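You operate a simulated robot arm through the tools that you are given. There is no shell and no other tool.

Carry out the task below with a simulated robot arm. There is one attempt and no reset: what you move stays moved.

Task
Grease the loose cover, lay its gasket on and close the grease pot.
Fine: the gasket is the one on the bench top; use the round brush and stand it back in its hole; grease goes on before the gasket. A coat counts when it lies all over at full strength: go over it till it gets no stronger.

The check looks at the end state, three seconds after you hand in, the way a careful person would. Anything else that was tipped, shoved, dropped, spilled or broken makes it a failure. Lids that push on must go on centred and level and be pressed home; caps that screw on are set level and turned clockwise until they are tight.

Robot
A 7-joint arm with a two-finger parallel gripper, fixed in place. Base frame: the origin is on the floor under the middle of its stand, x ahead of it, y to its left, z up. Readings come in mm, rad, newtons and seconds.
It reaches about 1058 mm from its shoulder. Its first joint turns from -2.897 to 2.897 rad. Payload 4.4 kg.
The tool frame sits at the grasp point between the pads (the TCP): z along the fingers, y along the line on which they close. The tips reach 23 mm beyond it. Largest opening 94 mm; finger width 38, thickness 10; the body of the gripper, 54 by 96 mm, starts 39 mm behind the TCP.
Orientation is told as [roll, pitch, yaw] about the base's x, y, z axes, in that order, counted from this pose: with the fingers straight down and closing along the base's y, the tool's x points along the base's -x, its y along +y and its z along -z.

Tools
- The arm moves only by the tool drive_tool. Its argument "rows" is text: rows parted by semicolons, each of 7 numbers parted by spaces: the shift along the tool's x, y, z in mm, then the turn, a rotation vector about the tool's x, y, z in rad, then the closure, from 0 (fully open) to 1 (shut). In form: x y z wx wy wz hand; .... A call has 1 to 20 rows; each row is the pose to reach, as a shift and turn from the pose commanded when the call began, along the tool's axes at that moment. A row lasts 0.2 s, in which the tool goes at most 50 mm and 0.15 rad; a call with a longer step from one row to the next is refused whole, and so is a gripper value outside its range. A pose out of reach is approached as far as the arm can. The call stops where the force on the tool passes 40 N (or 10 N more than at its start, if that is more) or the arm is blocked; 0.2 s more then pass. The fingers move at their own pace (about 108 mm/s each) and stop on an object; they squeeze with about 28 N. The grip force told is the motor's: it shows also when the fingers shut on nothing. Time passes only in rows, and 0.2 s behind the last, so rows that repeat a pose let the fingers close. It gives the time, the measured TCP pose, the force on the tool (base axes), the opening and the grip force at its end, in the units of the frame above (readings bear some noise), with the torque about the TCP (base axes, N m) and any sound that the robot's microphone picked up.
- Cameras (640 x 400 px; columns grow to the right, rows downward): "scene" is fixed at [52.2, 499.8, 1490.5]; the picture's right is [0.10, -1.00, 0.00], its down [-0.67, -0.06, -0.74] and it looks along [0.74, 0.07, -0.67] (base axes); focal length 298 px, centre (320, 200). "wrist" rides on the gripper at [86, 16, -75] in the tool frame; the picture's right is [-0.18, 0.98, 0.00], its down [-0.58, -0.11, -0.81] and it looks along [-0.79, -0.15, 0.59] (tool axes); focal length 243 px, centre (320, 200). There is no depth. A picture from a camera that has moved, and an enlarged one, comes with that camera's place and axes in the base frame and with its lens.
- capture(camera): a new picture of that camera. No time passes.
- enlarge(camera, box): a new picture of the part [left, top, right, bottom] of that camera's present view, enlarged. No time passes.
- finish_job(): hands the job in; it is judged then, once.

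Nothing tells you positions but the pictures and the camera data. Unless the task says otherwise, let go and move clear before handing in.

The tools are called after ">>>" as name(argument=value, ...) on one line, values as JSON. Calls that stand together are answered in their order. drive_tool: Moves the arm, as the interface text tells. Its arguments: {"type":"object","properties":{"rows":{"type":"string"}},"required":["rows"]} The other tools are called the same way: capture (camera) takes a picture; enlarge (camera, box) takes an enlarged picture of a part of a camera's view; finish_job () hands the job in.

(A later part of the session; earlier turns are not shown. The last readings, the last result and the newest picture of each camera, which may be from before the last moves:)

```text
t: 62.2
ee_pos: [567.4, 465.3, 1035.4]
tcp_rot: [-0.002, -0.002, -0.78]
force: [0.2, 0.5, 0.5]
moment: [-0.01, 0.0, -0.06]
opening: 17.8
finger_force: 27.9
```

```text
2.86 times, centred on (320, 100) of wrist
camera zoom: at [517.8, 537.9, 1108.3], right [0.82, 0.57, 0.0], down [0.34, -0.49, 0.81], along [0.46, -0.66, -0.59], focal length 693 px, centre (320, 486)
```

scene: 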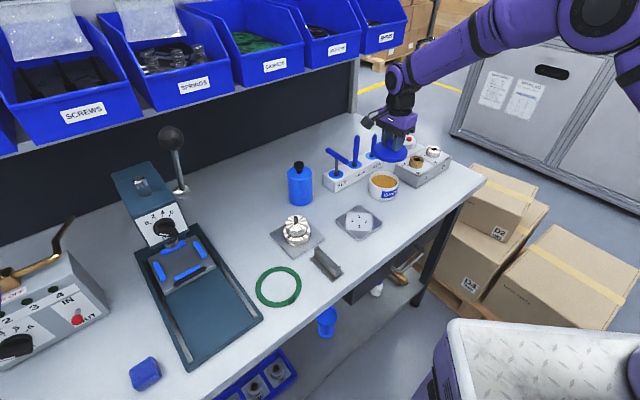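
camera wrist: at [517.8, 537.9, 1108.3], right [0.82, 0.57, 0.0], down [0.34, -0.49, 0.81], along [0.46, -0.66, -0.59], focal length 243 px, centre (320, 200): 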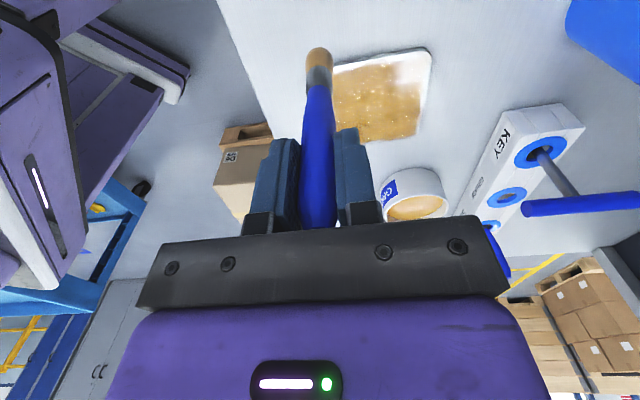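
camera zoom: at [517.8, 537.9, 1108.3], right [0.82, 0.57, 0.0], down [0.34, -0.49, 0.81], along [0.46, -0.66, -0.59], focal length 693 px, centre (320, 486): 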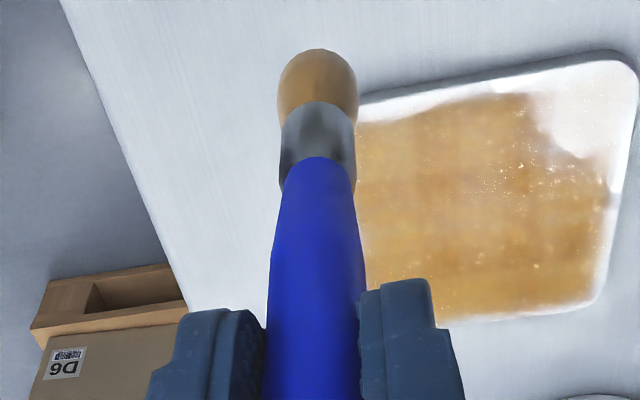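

The near corner at the back-left is still bare — the brush seems to have run dry or lost contact — and edges need care. I'll reload the brush at the pot.

>>> drive_tool(rows="-10 5 -30 0 0 0 1; -50 21 -30 0 0 0 1; -90 37 -30 0 0 0 1; -130 54 -30 0 0 0 1; -170 70 -30 0 0 0 1; -210 87 -30 0 0 0 1; -243 100.7 -30 0 0 0 1; -243 100.7 0 0 0 0 1; -243 100.7 14 0 0 0 1; -243 100.7 20 0 0 0 1; -243 100.7 21.2 0 0 0 1; -243 100.7 21.2 0 0 0 1")

>>> enlarge(camera="scene", box=[345, 110, 425, 210])

>>> enlarge(camera="scene", box=[330, 190, 380, 250])

```text
t: 64.8
ee_pos: [810.8, 367.2, 1013.8]
tcp_rot: [-0.001, 0.001, -0.778]
force: [1.0, -2.2, 21.6]
moment: [-0.09, -0.06, 0.02]
opening: 17.9
finger_force: 28.0
```

```text
4.00 times, centred on (385, 160) of scene
camera zoom: at [52.2, 499.8, 1490.5], right [0.1, -1.0, 0.0], down [-0.67, -0.06, -0.74], along [0.74, 0.07, -0.67], focal length 1192 px, centre (60, 360)
```

zoom: 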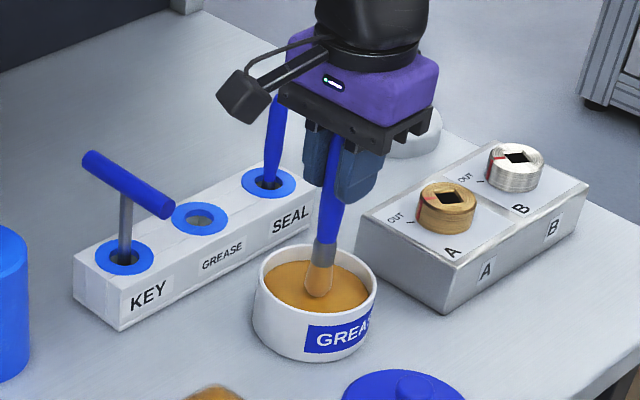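

```text
6.67 times, centred on (355, 220) of scene
camera zoom: at [52.2, 499.8, 1490.5], right [0.1, -1.0, 0.0], down [-0.67, -0.06, -0.74], along [0.74, 0.07, -0.67], focal length 1988 px, centre (87, 67)
```

zoom: 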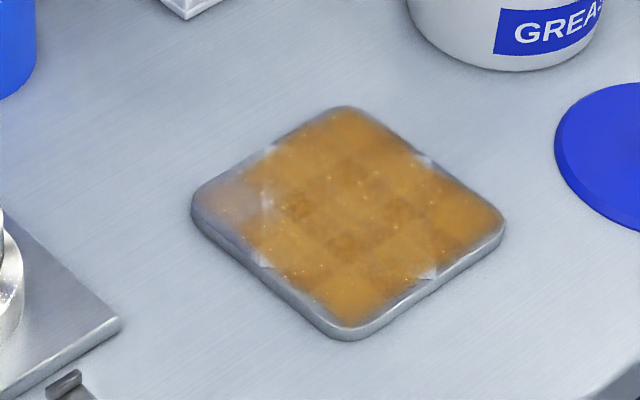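

The coat shows as a grid of patches; the left corner is weak. The brush is reloaded; I'll go back to that corner and check the contact force there.

>>> drive_tool(rows="0 0 -25 0 0 0 1; 0 0 -50 0 0 0 1; 42 0 -50 0 0 0 1; 85 -1 -50 0 0 0 1; 128 -2 -50 0 0 0 1; 170 -3 -50 0 0 0 1; 210 -6 -50 0 0 0 1; 210 -6 -15 0 0 0 1; 210 -6 10 0 0 0 1; 210 -6 20 0 0 0 1; 210 -6 23.8 0 0 0 1; 210 -6 23.8 0 0 0 1")

>>> enlarge(camera="scene", box=[330, 190, 380, 250])

>>> enlarge(camera="wrist", box=[240, 0, 400, 120])

```text
t: 67.4
ee_pos: [656.1, 510.2, 988.2]
tcp_rot: [0.0, 0.0, -0.779]
force: [-0.4, 0.1, -0.3]
moment: [0.0, 0.03, 0.02]
opening: 17.2
finger_force: 27.4
```

```text
6.67 times, centred on (355, 220) of scene
camera zoom: at [52.2, 499.8, 1490.5], right [0.1, -1.0, 0.0], down [-0.67, -0.06, -0.74], along [0.74, 0.07, -0.67], focal length 1988 px, centre (87, 67)
```

zoom: 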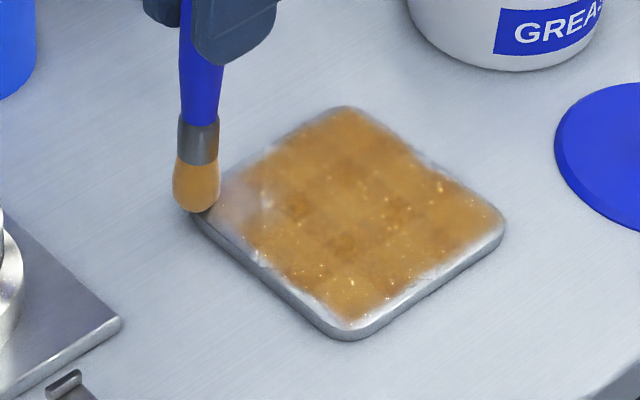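

```text
3.33 times, centred on (320, 60) of wrist
camera zoom: at [606.5, 582.2, 1062.0], right [0.82, 0.57, 0.0], down [0.34, -0.49, 0.81], along [0.46, -0.66, -0.59], focal length 809 px, centre (320, 667)
```

zoom: 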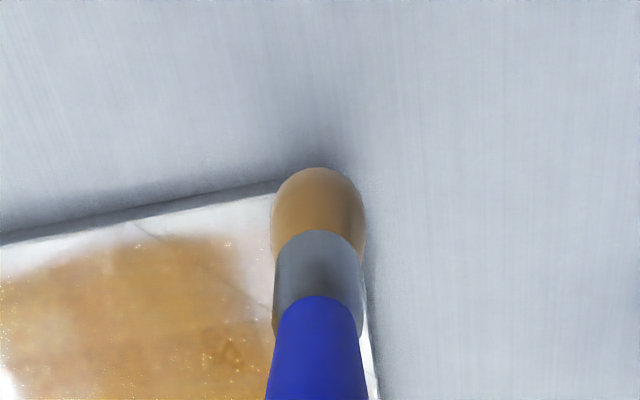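

The tip sits about 3.5 mm toward the tool's +x from where I assumed, so my edge line ran off the plate there. I'll correct for that and brush the near half with the fresh load.

>>> drive_tool(rows="-2 -1.7 0.1 0 0 0 1; -2 -23 0.1 0 0 0 1; -2 -46 0.1 0 0 0 1; -2 -69 0.1 0 0 0 1; -2 -91.7 0.1 0 0 0 1; -11 -91.7 -3 0 0 0 1; -11 -91.7 0.1 0 0 0 1; -11 -69 0.1 0 0 0 1; -11 -46 0.1 0 0 0 1; -11 -23 0.1 0 0 0 1; -11 0.3 0.1 0 0 0 1; -21 0.3 -3 0 0 0 1; -21 0.3 0.1 0 0 0 1; -21 -23 0.1 0 0 0 1; -21 -46 0.1 0 0 0 1; -21 -69 0.1 0 0 0 1; -21 -91.7 0.1 0 0 0 1; -31 -91.7 -3 0 0 0 1; -31 -91.7 0.1 0 0 0 1; -31 -69 0.1 0 0 0 1")

>>> enlarge(camera="scene", box=[330, 190, 380, 250])

```text
t: 71.6
ee_pos: [630.2, 439.8, 989.0]
tcp_rot: [0.0, 0.0, -0.78]
force: [-0.1, 0.3, 0.1]
moment: [0.0, -0.02, 0.03]
opening: 17.7
finger_force: 27.9
```

```text
6.67 times, centred on (355, 220) of scene
camera zoom: at [52.2, 499.8, 1490.5], right [0.1, -1.0, 0.0], down [-0.67, -0.06, -0.74], along [0.74, 0.07, -0.67], focal length 1988 px, centre (87, 67)
```

zoom: 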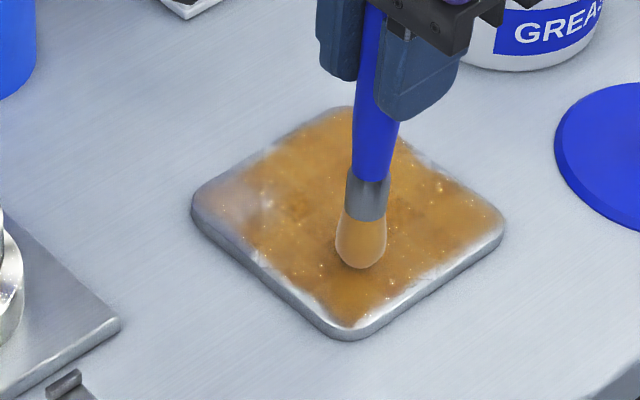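

No contact force here now — the brush slid slightly up in the grip during the dip. I'll feel for the surface again.

>>> drive_tool(rows="0 0 0.5 0 0 0 1; 0 0 0.5 0 0 0 1")

>>> drive_tool(rows="0 0 0.5 0 0 0 1; 0 0 0.5 0 0 0 1")

>>> drive_tool(rows="0 0 0.5 0 0 0 1; 0 0 0.5 0 0 0 1")

```text
t: 72.2
ee_pos: [630.5, 440.0, 987.5]
tcp_rot: [0.002, -0.001, -0.777]
force: [0.4, -0.3, 0.9]
moment: [0.0, -0.04, 0.01]
opening: 17.3
finger_force: 27.3
```

```text
t: 72.8
ee_pos: [629.7, 440.5, 987.1]
tcp_rot: [0.0, 0.001, -0.778]
force: [0.1, 0.0, -0.9]
moment: [0.02, -0.01, 0.0]
opening: 17.3
finger_force: 27.8
```

```text
t: 73.4
ee_pos: [630.1, 439.1, 987.2]
tcp_rot: [0.0, -0.001, -0.779]
force: [-0.1, 0.6, -0.9]
moment: [-0.02, 0.0, 0.0]
opening: 17.6
finger_force: 28.0
```

>>> drive_tool(rows="0 0 0.5 0 0 0 1; 0 0 0.5 0 0 0 1")

>>> drive_tool(rows="0 0 0.5 0 0 0 1; 0 0 0.5 0 0 0 1")

>>> enlarge(camera="scene", box=[330, 190, 380, 250])

```text
t: 74.0
ee_pos: [630.6, 440.0, 986.6]
tcp_rot: [-0.001, 0.0, -0.777]
force: [-0.8, 0.0, -0.1]
moment: [0.0, -0.01, -0.04]
opening: 17.4
finger_force: 28.3
```

```text
t: 74.6
ee_pos: [630.1, 439.4, 986.2]
tcp_rot: [0.0, -0.001, -0.778]
force: [0.1, -0.2, 0.0]
moment: [0.03, 0.01, 0.01]
opening: 17.3
finger_force: 27.9
```

```text
6.67 times, centred on (355, 220) of scene
camera zoom: at [52.2, 499.8, 1490.5], right [0.1, -1.0, 0.0], down [-0.67, -0.06, -0.74], along [0.74, 0.07, -0.67], focal length 1988 px, centre (87, 67)
```

zoom: 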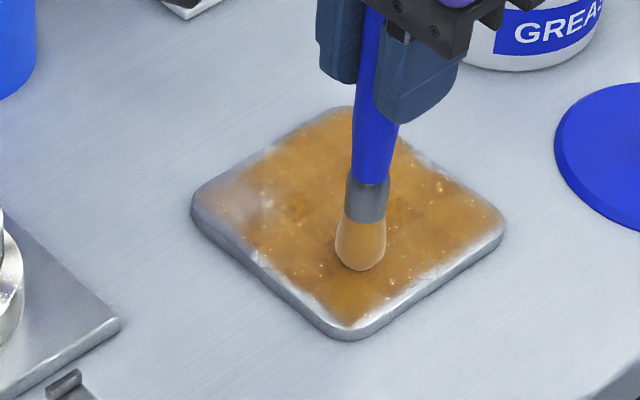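

>>> capture(camera="wrist")

>>> enlarge(camera="wrist", box=[240, 0, 400, 120])

>>> enlarge(camera="scene", box=[345, 185, 375, 235])

```text
taken
camera wrist: at [581.1, 511.7, 1060.5], right [0.82, 0.57, 0.0], down [0.34, -0.49, 0.81], along [0.46, -0.66, -0.59], focal length 243 px, centre (320, 200)
```

wrist: 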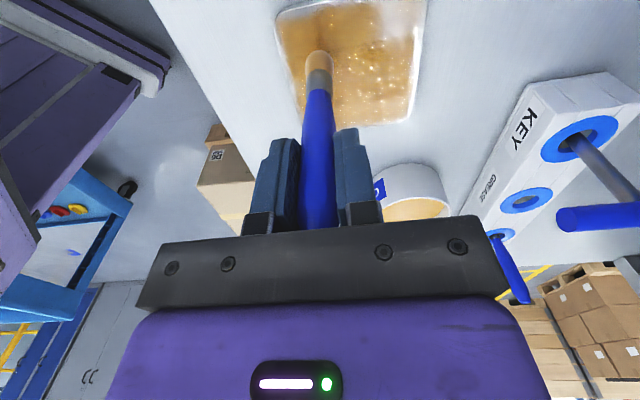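

```text
3.33 times, centred on (320, 60) of wrist
camera zoom: at [581.1, 511.7, 1060.5], right [0.82, 0.57, 0.0], down [0.34, -0.49, 0.81], along [0.46, -0.66, -0.59], focal length 809 px, centre (320, 667)
```

zoom: 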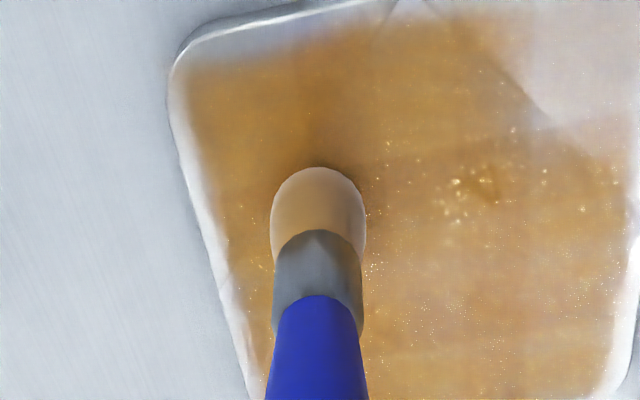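

```text
8.00 times, centred on (360, 210) of scene
camera zoom: at [52.2, 499.8, 1490.5], right [0.1, -1.0, 0.0], down [-0.67, -0.06, -0.74], along [0.74, 0.07, -0.67], focal length 2385 px, centre (0, 120)
```

zoom: 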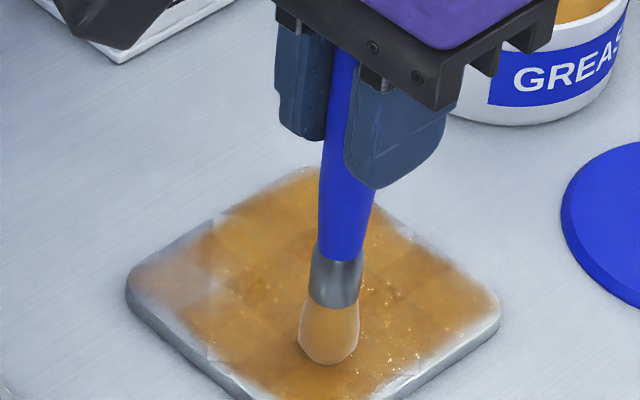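

>>> drive_tool(rows="0 0 0.5 0 0 0 1; 0 0 0.5 0 0 0 1")

>>> drive_tool(rows="0 0 0.5 0 0 0 1; 0 0 0.5 0 0 0 1")

```text
t: 75.2
ee_pos: [631.3, 439.5, 985.5]
tcp_rot: [-0.001, 0.001, -0.778]
force: [0.1, 0.4, -0.4]
moment: [0.02, -0.02, 0.01]
opening: 17.3
finger_force: 28.0
```

```text
t: 75.8
ee_pos: [630.8, 440.0, 985.6]
tcp_rot: [0.001, -0.001, -0.779]
force: [0.1, 0.2, -0.6]
moment: [-0.03, -0.01, -0.02]
opening: 17.4
finger_force: 28.1
```

>>> drive_tool(rows="0 0 0.5 0 0 0 1; 0 0 0.5 0 0 0 1")

>>> drive_tool(rows="0 0 0.5 0 0 0 1; 0 0 0.5 0 0 0 1")

>>> drive_tool(rows="0 0 0.5 0 0 0 1; 0 0 0.5 0 0 0 1")

>>> enlarge(camera="scene", box=[345, 185, 375, 235])

```text
t: 76.4
ee_pos: [630.8, 438.4, 985.3]
tcp_rot: [0.001, 0.0, -0.779]
force: [1.3, -0.5, 5.9]
moment: [0.03, -0.16, -0.01]
opening: 17.4
finger_force: 27.6
```

```text
t: 77.0
ee_pos: [630.3, 439.6, 985.2]
tcp_rot: [0.003, -0.001, -0.778]
force: [2.1, -0.8, 12.3]
moment: [-0.16, -0.22, 0.0]
opening: 17.6
finger_force: 28.7
```

```text
t: 77.6
ee_pos: [630.2, 441.0, 984.4]
tcp_rot: [0.001, 0.0, -0.778]
force: [2.1, -0.5, 21.4]
moment: [0.0, -0.2, 0.0]
opening: 17.7
finger_force: 28.1
```

```text
8.00 times, centred on (360, 210) of scene
camera zoom: at [52.2, 499.8, 1490.5], right [0.1, -1.0, 0.0], down [-0.67, -0.06, -0.74], along [0.74, 0.07, -0.67], focal length 2385 px, centre (0, 120)
```

zoom: 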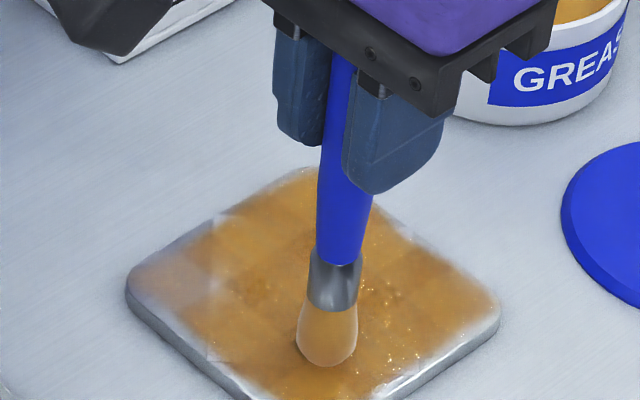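

Contact found again about 4 mm lower; the hard dip had pushed the brush up in the grip. I'll reload with a much gentler dip this time.

>>> drive_tool(rows="0 0 -10 0 0 0 1; 0 0 -40 0 0 0 1; 0 0 -79.7 0 0 0 1; -36 15 -79.7 0 0 0 1; -72 30 -79.7 0 0 0 1; -108 45 -79.7 0 0 0 1; -144 60 -79.7 0 0 0 1; -179 75 -79.7 0 0 0 1; -179 75 -50 0 0 0 1; -179 75 -36 0 0 0 1; -179 75 -32 0 0 0 1; -179 75 -30.5 0 0 0 1; -179 75 -30.5 0 0 0 1")

>>> enlarge(camera="scene", box=[345, 110, 425, 210])

>>> enlarge(camera="scene", box=[330, 190, 380, 250])

>>> enlarge(camera="wrist", box=[240, 0, 400, 120])

```text
t: 80.4
ee_pos: [810.3, 367.9, 1014.7]
tcp_rot: [0.001, 0.0, -0.778]
force: [-0.8, 1.2, -1.1]
moment: [-0.01, 0.02, 0.02]
opening: 17.4
finger_force: 28.4
```

```text
4.00 times, centred on (385, 160) of scene
camera zoom: at [52.2, 499.8, 1490.5], right [0.1, -1.0, 0.0], down [-0.67, -0.06, -0.74], along [0.74, 0.07, -0.67], focal length 1192 px, centre (60, 360)
```

zoom: 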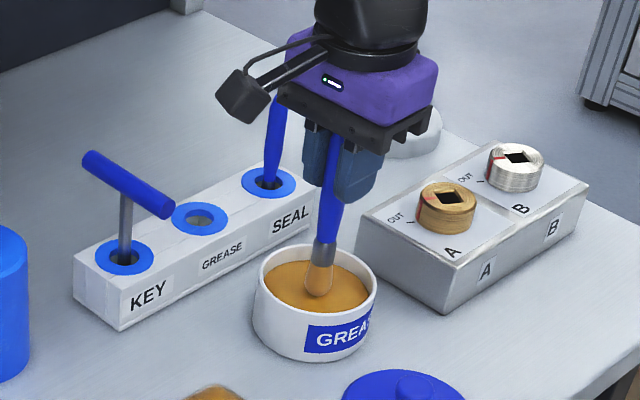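

```text
6.67 times, centred on (355, 220) of scene
camera zoom: at [52.2, 499.8, 1490.5], right [0.1, -1.0, 0.0], down [-0.67, -0.06, -0.74], along [0.74, 0.07, -0.67], focal length 1988 px, centre (87, 67)
```

zoom: 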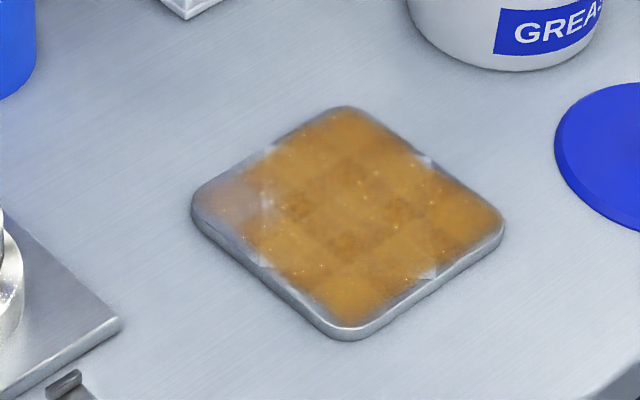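

```text
3.33 times, centred on (320, 60) of wrist
camera zoom: at [761.2, 439.6, 1088.0], right [0.82, 0.57, 0.0], down [0.34, -0.49, 0.81], along [0.46, -0.66, -0.59], focal length 809 px, centre (320, 667)
```

zoom: 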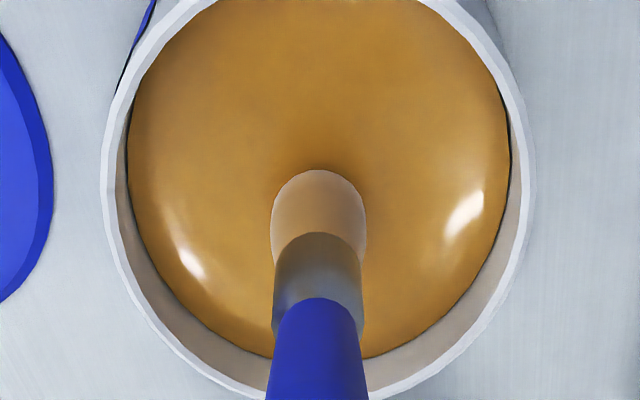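

>>> drive_tool(rows="0 0 0.5 0 0 0 1; 0 0 0.5 0 0 0 1")

>>> drive_tool(rows="0 0 0.4 0 0 0 1; 0 0 0.4 0 0 0 1")

```text
t: 81.0
ee_pos: [809.8, 367.5, 1014.2]
tcp_rot: [0.001, -0.001, -0.78]
force: [-1.0, -0.1, 3.1]
moment: [0.03, 0.06, -0.04]
opening: 17.1
finger_force: 27.4
```

```text
t: 81.6
ee_pos: [812.1, 368.7, 1013.4]
tcp_rot: [0.003, 0.001, -0.777]
force: [-0.5, 1.8, 7.7]
moment: [0.22, 0.08, 0.01]
opening: 17.4
finger_force: 28.2
```

>>> drive_tool(rows="0 0 -1 0 0 0 1; 0 0 -4 0 0 0 1; 0 0 -12 0 0 0 1; 0 0 -25 0 0 0 1; 0 0 -50 0 0 0 1; 0 0 -50 0 0 0 1")

>>> enlarge(camera="scene", box=[345, 110, 425, 210])

>>> enlarge(camera="wrist", box=[240, 0, 400, 120])

```text
t: 83.0
ee_pos: [808.4, 367.1, 1063.6]
tcp_rot: [-0.001, 0.0, -0.779]
force: [0.1, -0.3, -1.5]
moment: [-0.01, -0.03, -0.01]
opening: 17.6
finger_force: 28.2
```

```text
4.00 times, centred on (385, 160) of scene
camera zoom: at [52.2, 499.8, 1490.5], right [0.1, -1.0, 0.0], down [-0.67, -0.06, -0.74], along [0.74, 0.07, -0.67], focal length 1192 px, centre (60, 360)
```

zoom: 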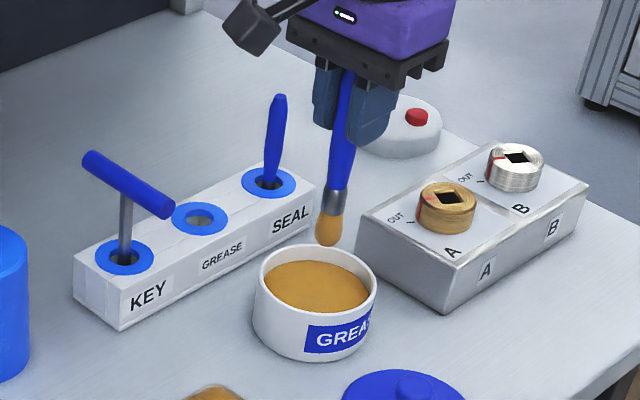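

```text
3.33 times, centred on (320, 60) of wrist
camera zoom: at [759.2, 439.3, 1137.6], right [0.82, 0.57, 0.0], down [0.34, -0.49, 0.81], along [0.46, -0.66, -0.59], focal length 809 px, centre (320, 667)
```

zoom: 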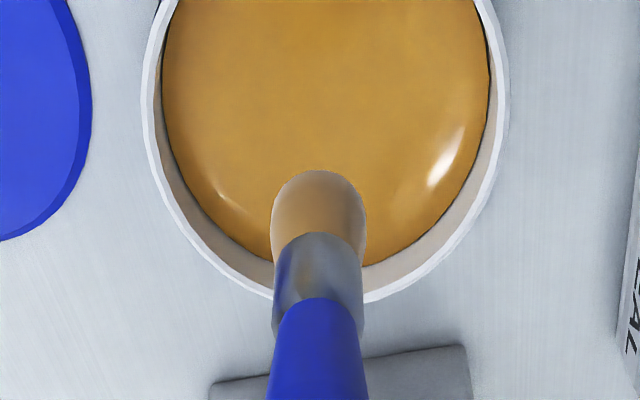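

The brush is loaded again. Back to the cover's weak corner, then feel for contact gently.

>>> drive_tool(rows="40 -4 0 0 0 0 1; 80 -8 0 0 0 0 1; 120 -12 0 0 0 0 1; 160 -16 0 0 0 0 1; 196 -21.7 0 0 0 0 1; 196 -21.7 35 0 0 0 1; 196 -21.7 60 0 0 0 1; 196 -21.7 72 0 0 0 1; 196 -21.7 77 0 0 0 1; 196 -21.7 78 0 0 0 1; 196 -21.7 78 0 0 0 1")

>>> drive_tool(rows="0 0 0.5 0 0 0 1; 0 0 0.5 0 0 0 1")

>>> drive_tool(rows="0 0 0.4 0 0 0 1; 0 0 0.4 0 0 0 1")

```text
t: 85.4
ee_pos: [655.6, 490.2, 985.9]
tcp_rot: [0.001, 0.001, -0.778]
force: [-0.3, -0.3, 4.0]
moment: [0.01, 0.11, 0.01]
opening: 17.3
finger_force: 28.4
```

```text
t: 86.0
ee_pos: [655.2, 489.8, 985.5]
tcp_rot: [0.001, 0.0, -0.779]
force: [0.6, 0.0, 7.0]
moment: [0.03, -0.03, 0.01]
opening: 17.1
finger_force: 28.1
```

```text
t: 86.6
ee_pos: [656.3, 488.4, 985.9]
tcp_rot: [0.001, 0.0, -0.779]
force: [1.4, -0.9, 13.1]
moment: [-0.18, -0.14, -0.02]
opening: 17.5
finger_force: 28.4
```

>>> drive_tool(rows="12 0 -4 0 0 0 1; 12 15 -4 0 0 0 1; 12 15 -0.5 0 0 0 1; 12 -8 -0.5 0 0 0 1; 12 -31 -0.5 0 0 0 1; 12 -54 -0.5 0 0 0 1; 12 -77 -0.5 0 0 0 1; 4 -77 -4 0 0 0 1; 4 -77 -0.5 0 0 0 1; 4 -54 -0.5 0 0 0 1; 4 -31 -0.5 0 0 0 1; 4 -8 -0.5 0 0 0 1; 4 17 -0.5 0 0 0 1; -4 17 -4 0 0 0 1; -4 17 -0.5 0 0 0 1; -4 -8 -0.5 0 0 0 1; -4 -31 -0.5 0 0 0 1; -4 -54 -0.5 0 0 0 1; -4 -77 -0.5 0 0 0 1; -4 -77 -0.5 0 0 0 1")

>>> enlarge(camera="scene", box=[330, 190, 380, 250])

>>> enlarge(camera="wrist", box=[240, 0, 440, 130])

```text
t: 90.8
ee_pos: [606.4, 431.3, 985.0]
tcp_rot: [0.001, 0.0, -0.778]
force: [0.3, 0.5, 9.4]
moment: [0.11, 0.01, -0.02]
opening: 17.4
finger_force: 27.7
```

```text
6.67 times, centred on (355, 220) of scene
camera zoom: at [52.2, 499.8, 1490.5], right [0.1, -1.0, 0.0], down [-0.67, -0.06, -0.74], along [0.74, 0.07, -0.67], focal length 1988 px, centre (87, 67)
```

zoom: 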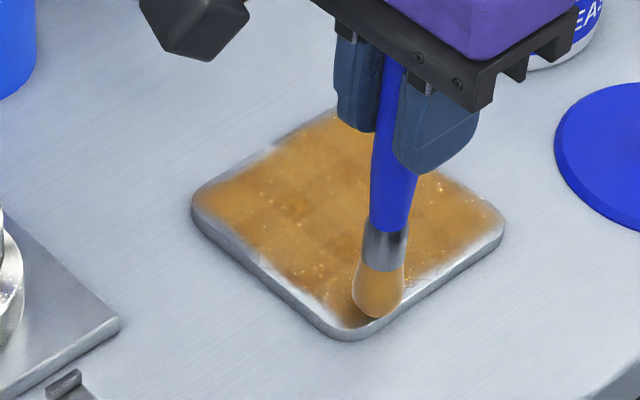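

```text
3.08 times, centred on (340, 65) of wrist
camera zoom: at [556.5, 504.5, 1058.5], right [0.82, 0.57, 0.0], down [0.34, -0.49, 0.81], along [0.46, -0.66, -0.59], focal length 746 px, centre (258, 615)
```

zoom: 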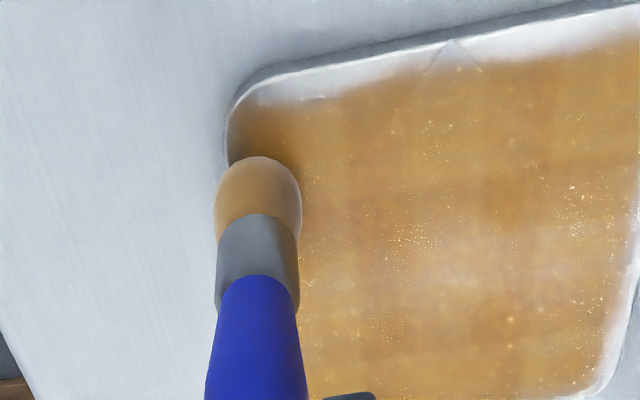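

>>> drive_tool(rows="0 0 -5 0 0 0 1; 20 0 -30 0 0 0 1; 55 0 -60 0 0 0 1; 90 0 -60 0 0 0 1; 90 0 -60 0 0 0 1")

>>> enlarge(camera="wrist", box=[280, 20, 440, 140])

>>> enlarge(camera="scene", box=[330, 190, 380, 250])

```text
t: 92.0
ee_pos: [540.8, 496.8, 1042.4]
tcp_rot: [-0.001, 0.0, -0.779]
force: [0.0, 0.7, 0.5]
moment: [0.01, 0.04, -0.02]
opening: 17.7
finger_force: 28.3
```

```text
3.33 times, centred on (360, 80) of wrist
camera zoom: at [490.6, 569.0, 1116.1], right [0.82, 0.57, 0.0], down [0.34, -0.49, 0.81], along [0.46, -0.66, -0.59], focal length 809 px, centre (187, 600)
```

zoom: 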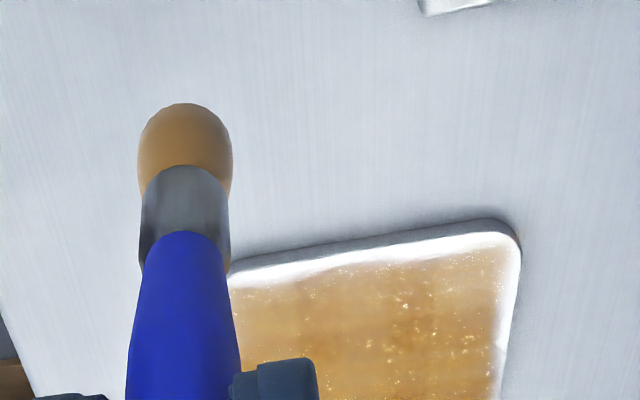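

```text
6.67 times, centred on (355, 220) of scene
camera zoom: at [52.2, 499.8, 1490.5], right [0.1, -1.0, 0.0], down [-0.67, -0.06, -0.74], along [0.74, 0.07, -0.67], focal length 1988 px, centre (87, 67)
```

zoom: 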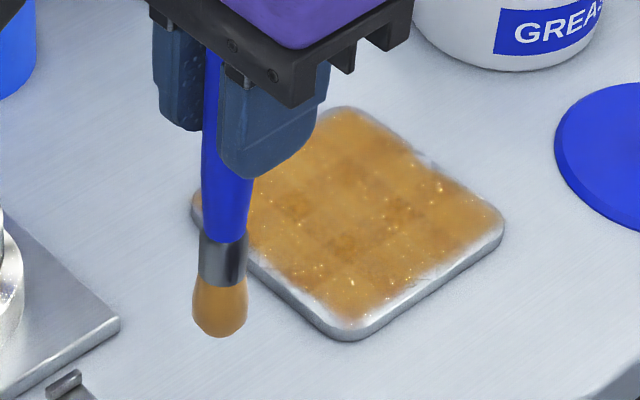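

The corner is coated now, but a soft bare rim remains. I'll run along the near edge closer to the border to see whether the rim takes grease.

>>> drive_tool(rows="-40 3 0 0 0 0 1; -71 3 30 0 0 0 1; -71 3 55 0 0 0 1; -71 3 60 0 0 0 1; -71 25 60 0 0 0 1; -71 48 60 0 0 0 1; -71 70 60 0 0 0 1; -71 91 60 0 0 0 1; -71 91 60 0 0 0 1")

>>> enlarge(camera="scene", box=[330, 190, 380, 250])

>>> enlarge(camera="wrist", box=[200, 0, 400, 130])

```text
t: 94.0
ee_pos: [654.7, 510.1, 986.9]
tcp_rot: [0.002, 0.001, -0.778]
force: [0.0, 0.0, -0.4]
moment: [-0.01, -0.02, 0.0]
opening: 17.1
finger_force: 28.0
```

```text
6.67 times, centred on (355, 220) of scene
camera zoom: at [52.2, 499.8, 1490.5], right [0.1, -1.0, 0.0], down [-0.67, -0.06, -0.74], along [0.74, 0.07, -0.67], focal length 1988 px, centre (87, 67)
```

zoom: 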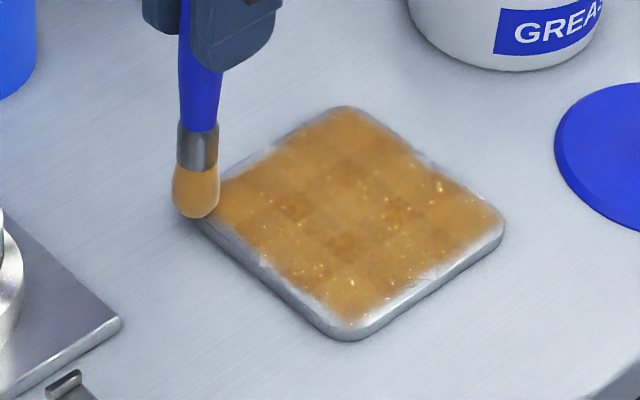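

```text
3.08 times, centred on (300, 65) of wrist
camera zoom: at [605.1, 582.4, 1059.3], right [0.82, 0.57, 0.0], down [0.34, -0.49, 0.81], along [0.46, -0.66, -0.59], focal length 746 px, centre (382, 615)
```

zoom: 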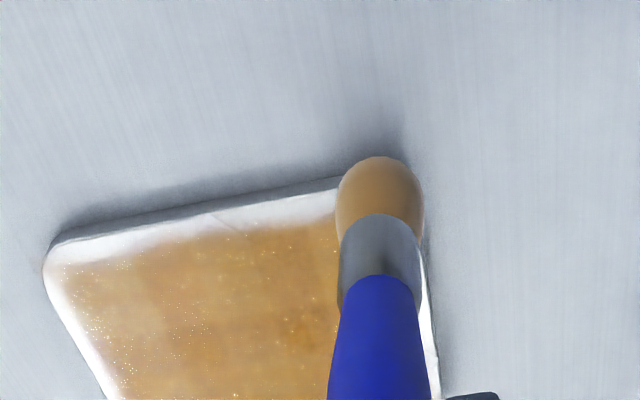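

>>> drive_tool(rows="0 0 -4 0 0 0 1; -27 3 -4 0 0 0 1; -27 3 0 0 0 0 1; -27 -20 0 0 0 0 1; -27 -43 0 0 0 0 1; -27 -67 0 0 0 0 1; -27 -92 0 0 0 0 1; -35 -92 -4 0 0 0 1; -35 -92 0 0 0 0 1; -35 -67 0 0 0 0 1; -35 -43 0 0 0 0 1; -35 -20 0 0 0 0 1; -35 4 0 0 0 0 1; -43 4 -4 0 0 0 1; -43 4 0 0 0 0 1; -43 -20 0 0 0 0 1; -43 -43 0 0 0 0 1; -43 -67 0 0 0 0 1; -43 -92 0 0 0 0 1; -43 -92 0 0 0 0 1")

>>> enlarge(camera="scene", box=[330, 190, 380, 250])

>>> enlarge(camera="wrist", box=[240, 0, 440, 130])

```text
t: 98.2
ee_pos: [619.1, 415.4, 985.1]
tcp_rot: [0.001, 0.0, -0.779]
force: [-0.9, 0.1, 2.2]
moment: [0.07, 0.11, 0.02]
opening: 17.4
finger_force: 27.7
```

```text
6.67 times, centred on (355, 220) of scene
camera zoom: at [52.2, 499.8, 1490.5], right [0.1, -1.0, 0.0], down [-0.67, -0.06, -0.74], along [0.74, 0.07, -0.67], focal length 1988 px, centre (87, 67)
```

zoom: 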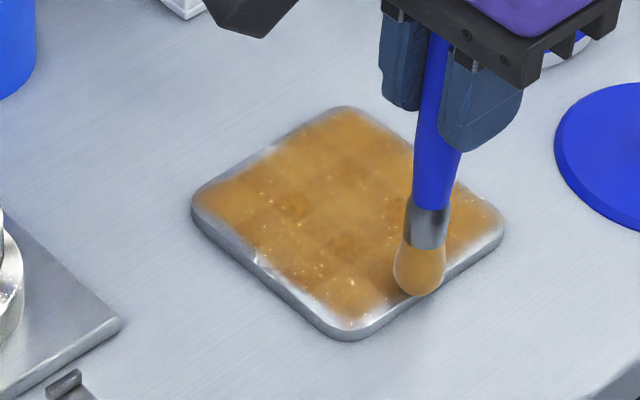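

```text
3.08 times, centred on (340, 65) of wrist
camera zoom: at [570.0, 487.6, 1058.6], right [0.82, 0.57, 0.0], down [0.34, -0.49, 0.81], along [0.46, -0.66, -0.59], focal length 746 px, centre (258, 615)
```

zoom: 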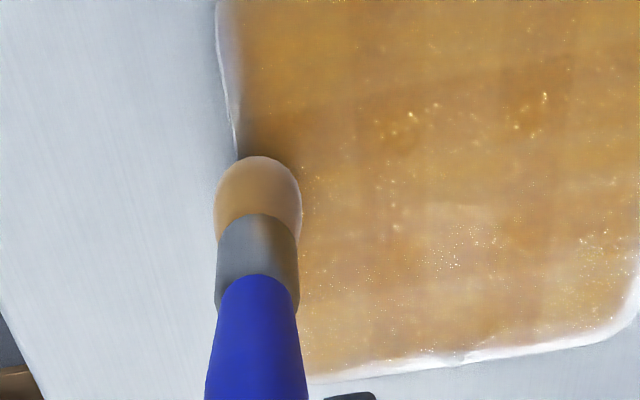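

The rim does take grease where the brush runs close to it. I'll test contact right at the near edge.

>>> drive_tool(rows="0 0 -4 0 0 0 1; 22 24 -4 0 0 0 1; 43 48 -4 0 0 0 1; 43 48 0 0 0 0 1; 43 48 0 0 0 0 1")

>>> enlarge(camera="wrist", box=[220, 0, 420, 130])

>>> enlarge(camera="scene", box=[330, 190, 380, 250])

```text
t: 99.4
ee_pos: [626.0, 479.9, 985.3]
tcp_rot: [-0.001, 0.001, -0.78]
force: [0.8, -0.2, 4.0]
moment: [-0.06, -0.12, 0.02]
opening: 17.2
finger_force: 27.7
```

```text
3.08 times, centred on (320, 65) of wrist
camera zoom: at [576.4, 551.7, 1058.6], right [0.82, 0.57, 0.0], down [0.34, -0.49, 0.81], along [0.46, -0.66, -0.59], focal length 746 px, centre (320, 615)
```

zoom: 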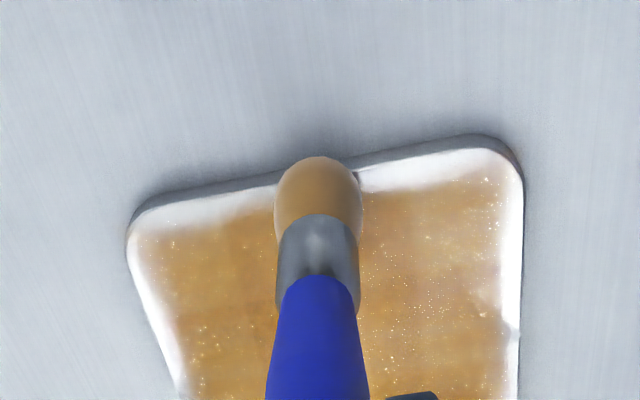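

```text
6.67 times, centred on (355, 220) of scene
camera zoom: at [52.2, 499.8, 1490.5], right [0.1, -1.0, 0.0], down [-0.67, -0.06, -0.74], along [0.74, 0.07, -0.67], focal length 1988 px, centre (87, 67)
```

zoom: 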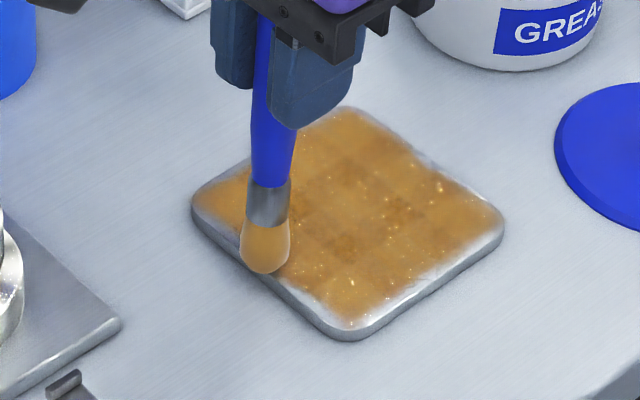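

There is contact (4 N) at the near edge, so the soft rim is just how the coat shows. I'll reload gently and make further full passes until nothing gets stronger.

>>> drive_tool(rows="0 0 -20 0 0 0 1; 0 0 -50 0 0 0 1; 0 0 -78.5 0 0 0 1; -42 10 -78.5 0 0 0 1; -84 20 -78.5 0 0 0 1; -126 31 -78.5 0 0 0 1; -168 41 -78.5 0 0 0 1; -211 51.7 -78.5 0 0 0 1; -211 51.7 -50 0 0 0 1; -211 51.7 -36 0 0 0 1; -211 51.7 -30 0 0 0 1; -211 51.7 -28.6 0 0 0 1; -211 51.7 -28.6 0 0 0 1")

>>> enlarge(camera="scene", box=[335, 195, 375, 245])

```text
t: 102.2
ee_pos: [812.9, 366.7, 1014.0]
tcp_rot: [0.001, -0.001, -0.778]
force: [0.9, -2.0, 5.9]
moment: [-0.2, -0.04, 0.0]
opening: 17.3
finger_force: 27.6
```

```text
8.00 times, centred on (355, 220) of scene
camera zoom: at [52.2, 499.8, 1490.5], right [0.1, -1.0, 0.0], down [-0.67, -0.06, -0.74], along [0.74, 0.07, -0.67], focal length 2385 px, centre (40, 40)
```

zoom: 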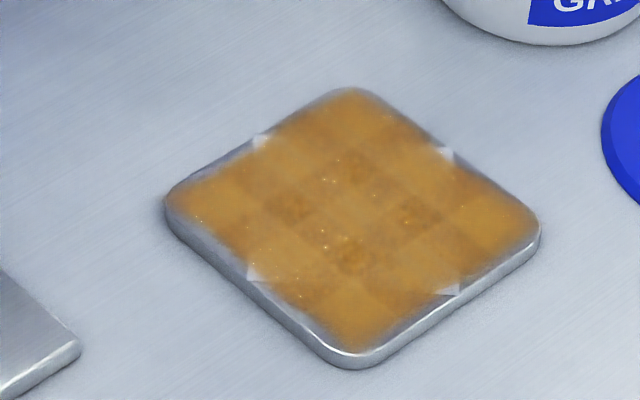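

The coat looks fairly even now with faint grid differences. I'll do another full pass, starting with the far half.

>>> drive_tool(rows="0 0 -2 0 0 0 1; 0 0 -10 0 0 0 1; 0 0 -50 0 0 0 1; 40 -2 -50 0 0 0 1; 80 -4 -50 0 0 0 1; 118 -5.7 -50 0 0 0 1; 118 -5.7 -15 0 0 0 1; 118 -5.7 15 0 0 0 1; 118 -5.7 25 0 0 0 1; 118 -5.7 28.6 0 0 0 1; 118 -28 28.6 0 0 0 1; 118 -51 28.6 0 0 0 1; 118 -75 28.6 0 0 0 1; 118 -98 28.6 0 0 0 1; 127 -98 24.6 0 0 0 1; 127 -98 28.6 0 0 0 1; 127 -75 28.6 0 0 0 1; 127 -51 28.6 0 0 0 1; 127 -28 28.6 0 0 0 1; 127 -4 28.6 0 0 0 1")

>>> drive_tool(rows="9 0 -4 0 0 0 1; 9 0 0 0 0 0 1; 9 -24 0 0 0 0 1; 9 -47 0 0 0 0 1; 9 -71 0 0 0 0 1; 9 -95 0 0 0 0 1; 18 -95 -4 0 0 0 1; 18 -95 0 0 0 0 1; 18 -71 0 0 0 0 1; 18 -47 0 0 0 0 1; 18 -24 0 0 0 0 1; 18 0 0 0 0 0 1; 27 0 -4 0 0 0 1; 27 0 0 0 0 0 1; 27 -24 0 0 0 0 1; 27 -47 0 0 0 0 1; 27 -71 0 0 0 0 1; 27 -95 0 0 0 0 1; 27 -95 0 0 0 0 1")

>>> enlarge(camera="scene", box=[335, 195, 375, 245])

>>> enlarge(camera="wrist", box=[240, 0, 440, 130])

```text
t: 106.4
ee_pos: [718.5, 452.8, 986.1]
tcp_rot: [0.0, 0.0, -0.779]
force: [-0.4, 0.4, -0.9]
moment: [-0.05, 0.0, 0.0]
opening: 17.2
finger_force: 27.6
```

```text
t: 110.4
ee_pos: [630.8, 405.7, 984.9]
tcp_rot: [0.0, 0.001, -0.778]
force: [-0.2, 0.5, 4.8]
moment: [0.08, 0.1, -0.03]
opening: 17.5
finger_force: 27.9
```

```text
8.00 times, centred on (355, 220) of scene
camera zoom: at [52.2, 499.8, 1490.5], right [0.1, -1.0, 0.0], down [-0.67, -0.06, -0.74], along [0.74, 0.07, -0.67], focal length 2385 px, centre (40, 40)
```

zoom: 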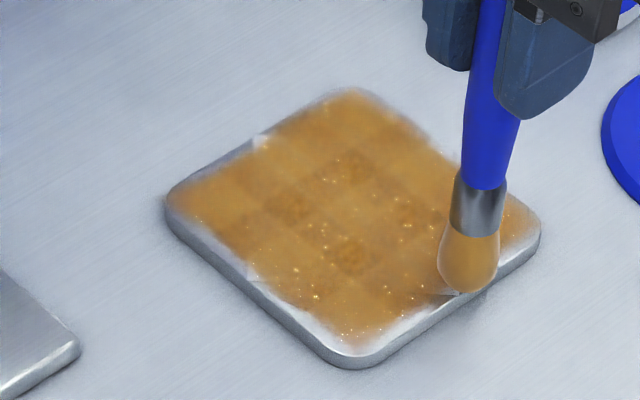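

```text
3.08 times, centred on (340, 65) of wrist
camera zoom: at [581.6, 477.1, 1058.6], right [0.82, 0.57, 0.0], down [0.34, -0.49, 0.81], along [0.46, -0.66, -0.59], focal length 746 px, centre (258, 615)
```

zoom: 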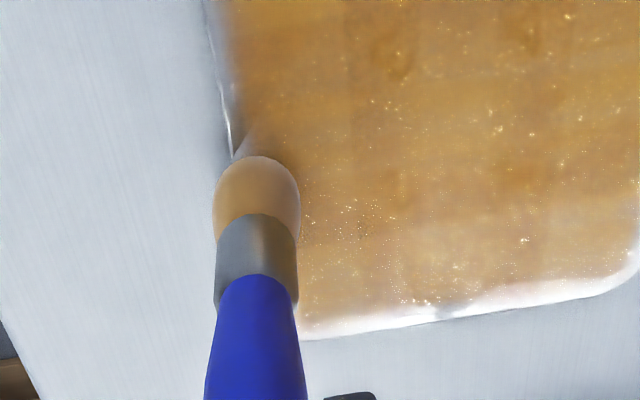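

>>> drive_tool(rows="9 0 -4 0 0 0 1; 9 0 0 0 0 0 1; 9 24 0 0 0 0 1; 9 47 0 0 0 0 1; 9 71 0 0 0 0 1; 9 95 0 0 0 0 1; 18 95 -4 0 0 0 1; 18 95 0 0 0 0 1; 18 71 0 0 0 0 1; 18 47 0 0 0 0 1; 18 24 0 0 0 0 1; 18 0 0 0 0 0 1; 27 0 -4 0 0 0 1; 27 0 0 0 0 0 1; 27 24 0 0 0 0 1; 27 47 0 0 0 0 1; 27 71 0 0 0 0 1; 27 95 0 0 0 0 1; 36 95 -4 0 0 0 1; 36 95 0 0 0 0 1")

>>> drive_tool(rows="0 -24 0 0 0 0 1; 0 -47 0 0 0 0 1; 0 -71 0 0 0 0 1; 0 -95 0 0 0 0 1; 9 -95 -4 0 0 0 1; 9 -95 0 0 0 0 1; 9 -71 0 0 0 0 1; 9 -47 0 0 0 0 1; 9 -24 0 0 0 0 1; 9 0 0 0 0 0 1; 19 -4 -4 0 0 0 1; 19 -4 0 0 0 0 1; 19 -24 0 0 0 0 1; 19 -47 0 0 0 0 1; 19 -71 0 0 0 0 1; 19 -92 0 0 0 0 1; 19 -92 0 0 0 0 1")

>>> drive_tool(rows="0 0 -10 0 0 0 1; 30 20 -40 0 0 0 1; 60 45 -70 0 0 0 1; 95 70 -78 0 0 0 1; 95 70 -78 0 0 0 1")

>>> enlarge(camera="scene", box=[335, 195, 375, 245])

>>> capture(camera="wrist")

```text
t: 114.6
ee_pos: [672.1, 498.2, 984.2]
tcp_rot: [0.0, -0.001, -0.778]
force: [-0.1, -1.7, 7.0]
moment: [-0.21, 0.1, 0.03]
opening: 17.4
finger_force: 28.3
```

```text
t: 118.2
ee_pos: [593.1, 445.0, 985.8]
tcp_rot: [0.002, 0.0, -0.779]
force: [3.4, 3.3, 21.4]
moment: [0.46, -0.25, -0.01]
opening: 17.8
finger_force: 28.2
```

```text
t: 119.4
ee_pos: [575.7, 562.8, 1061.8]
tcp_rot: [0.001, 0.001, -0.78]
force: [0.5, 0.1, 0.4]
moment: [-0.03, 0.0, 0.0]
opening: 17.2
finger_force: 27.8
```

```text
8.00 times, centred on (355, 220) of scene
camera zoom: at [52.2, 499.8, 1490.5], right [0.1, -1.0, 0.0], down [-0.67, -0.06, -0.74], along [0.74, 0.07, -0.67], focal length 2385 px, centre (40, 40)
```

zoom: 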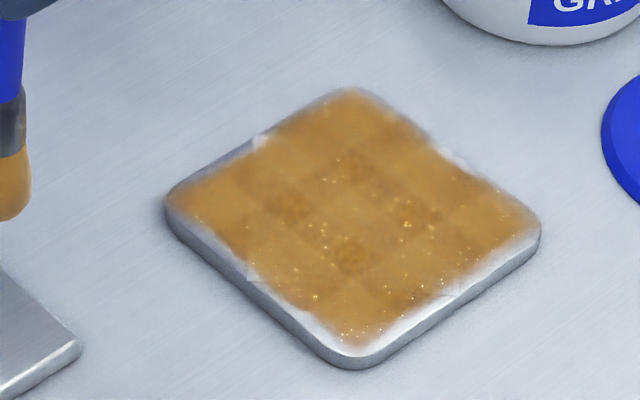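

```text
taken
camera wrist: at [526.7, 634.8, 1135.5], right [0.82, 0.57, 0.0], down [0.34, -0.49, 0.81], along [0.46, -0.66, -0.59], focal length 243 px, centre (320, 200)
```

wrist: 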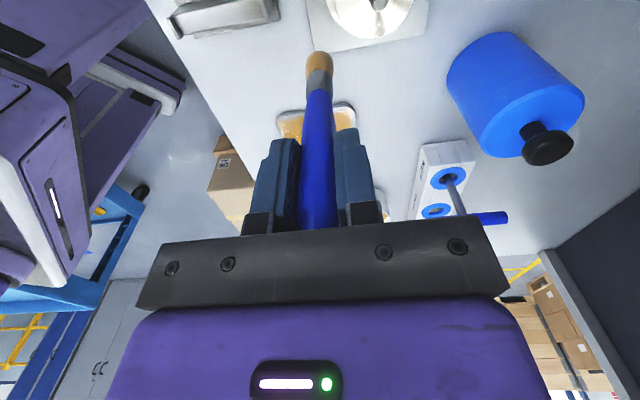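

>>> enlarge(camera="scene", box=[345, 205, 380, 230])

>>> enlarge(camera="scene", box=[335, 220, 370, 245])

```text
16.00 times, centred on (362, 218) of scene
camera zoom: at [52.2, 499.8, 1490.5], right [0.1, -1.0, 0.0], down [-0.67, -0.06, -0.74], along [0.74, 0.07, -0.67], focal length 4770 px, centre (-360, -80)
```

zoom: 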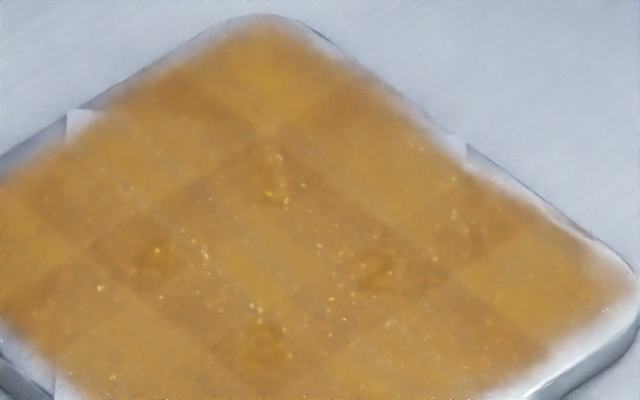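

```text
16.00 times, centred on (352, 232) of scene
camera zoom: at [52.2, 499.8, 1490.5], right [0.1, -1.0, 0.0], down [-0.67, -0.06, -0.74], along [0.74, 0.07, -0.67], focal length 4770 px, centre (-200, -320)
```

zoom: 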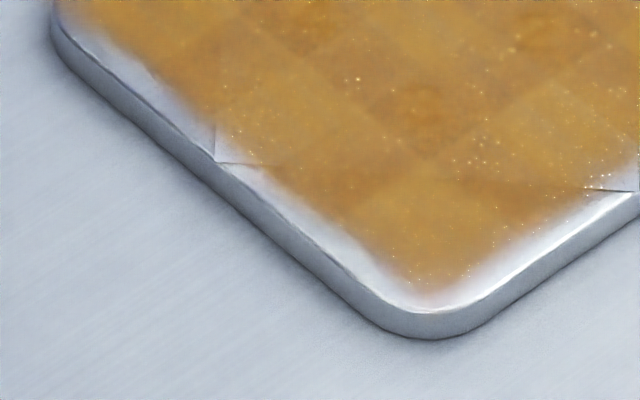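

The coat is a mosaic of overlapping patches with a soft rim. I'll reload once more and make another full pass to confirm it gets no stronger.

>>> drive_tool(rows="-40 4 -2 0 0 0 1; -80 7 -2 0 0 0 1; -120 10 -2 0 0 0 1; -160 14 -2 0 0 0 1; -200 17 -2 0 0 0 1; -240 20 -2 0 0 0 1; -280 24 0 0 0 0 1; -304 25.7 0 0 0 0 1; -304 25.7 30 0 0 0 1; -304 25.7 45 0 0 0 1; -304 25.7 48 0 0 0 1; -304 25.7 48.6 0 0 0 1; -304 25.7 48.6 0 0 0 1")

>>> enlarge(camera="scene", box=[335, 195, 375, 245])

>>> enlarge(camera="wrist", box=[240, 0, 400, 120])

```text
t: 122.2
ee_pos: [809.7, 367.3, 1014.3]
tcp_rot: [0.0, 0.0, -0.776]
force: [0.7, -0.5, -1.1]
moment: [-0.01, -0.02, 0.01]
opening: 17.2
finger_force: 28.0
```

```text
8.00 times, centred on (355, 220) of scene
camera zoom: at [52.2, 499.8, 1490.5], right [0.1, -1.0, 0.0], down [-0.67, -0.06, -0.74], along [0.74, 0.07, -0.67], focal length 2385 px, centre (40, 40)
```

zoom: 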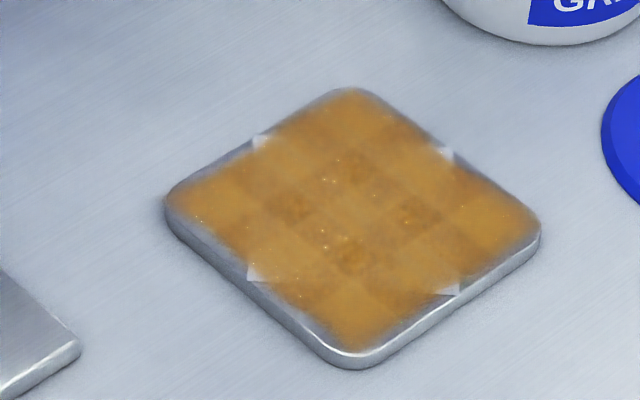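

```text
3.33 times, centred on (320, 60) of wrist
camera zoom: at [760.3, 439.9, 1088.0], right [0.82, 0.57, 0.0], down [0.34, -0.49, 0.81], along [0.46, -0.66, -0.59], focal length 809 px, centre (320, 667)
```

zoom: 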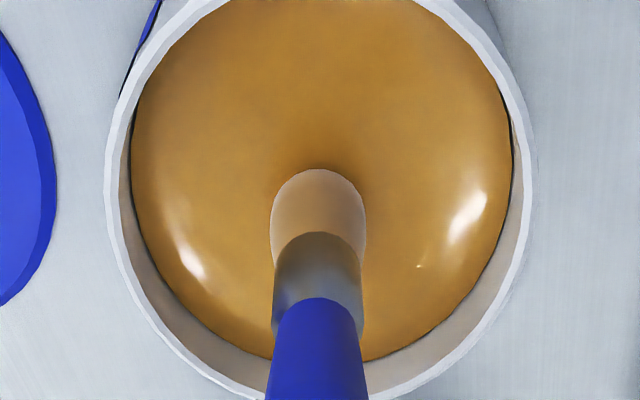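

>>> enlarge(camera="scene", box=[345, 203, 380, 228])

>>> enlarge(camera="scene", box=[333, 212, 368, 242])

```text
16.00 times, centred on (362, 216) of scene
camera zoom: at [52.2, 499.8, 1490.5], right [0.1, -1.0, 0.0], down [-0.67, -0.06, -0.74], along [0.74, 0.07, -0.67], focal length 4770 px, centre (-360, -48)
```

zoom: 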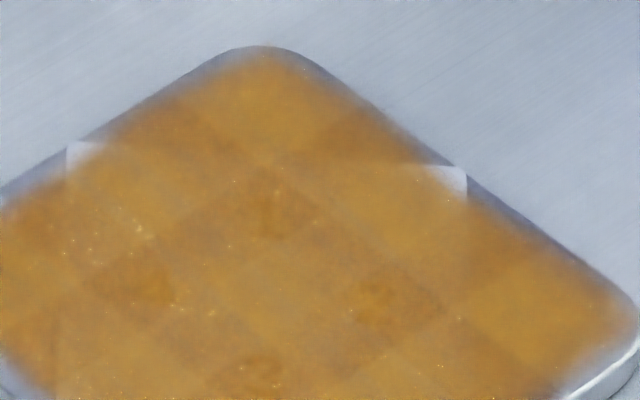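

```text
13.33 times, centred on (350, 227) of scene
camera zoom: at [52.2, 499.8, 1490.5], right [0.1, -1.0, 0.0], down [-0.67, -0.06, -0.74], along [0.74, 0.07, -0.67], focal length 3975 px, centre (-87, -160)
```

zoom: 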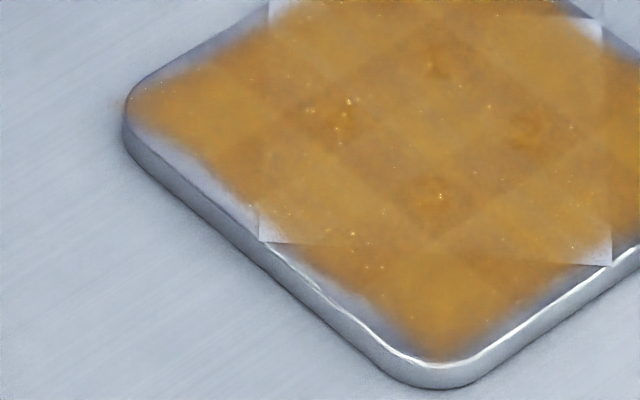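

The mosaic looks unchanged after the last full pass. To be sure, I'll load once more and do one last complete pass, then compare.

>>> drive_tool(rows="0 0 0.5 0 0 0 1; 0 0 1 0 0 0 1; 0 0 1 0 0 0 1")

```text
t: 123.0
ee_pos: [811.2, 368.2, 1014.2]
tcp_rot: [-0.002, -0.001, -0.778]
force: [-1.4, -1.1, 3.5]
moment: [0.06, 0.14, 0.02]
opening: 17.2
finger_force: 27.9
```

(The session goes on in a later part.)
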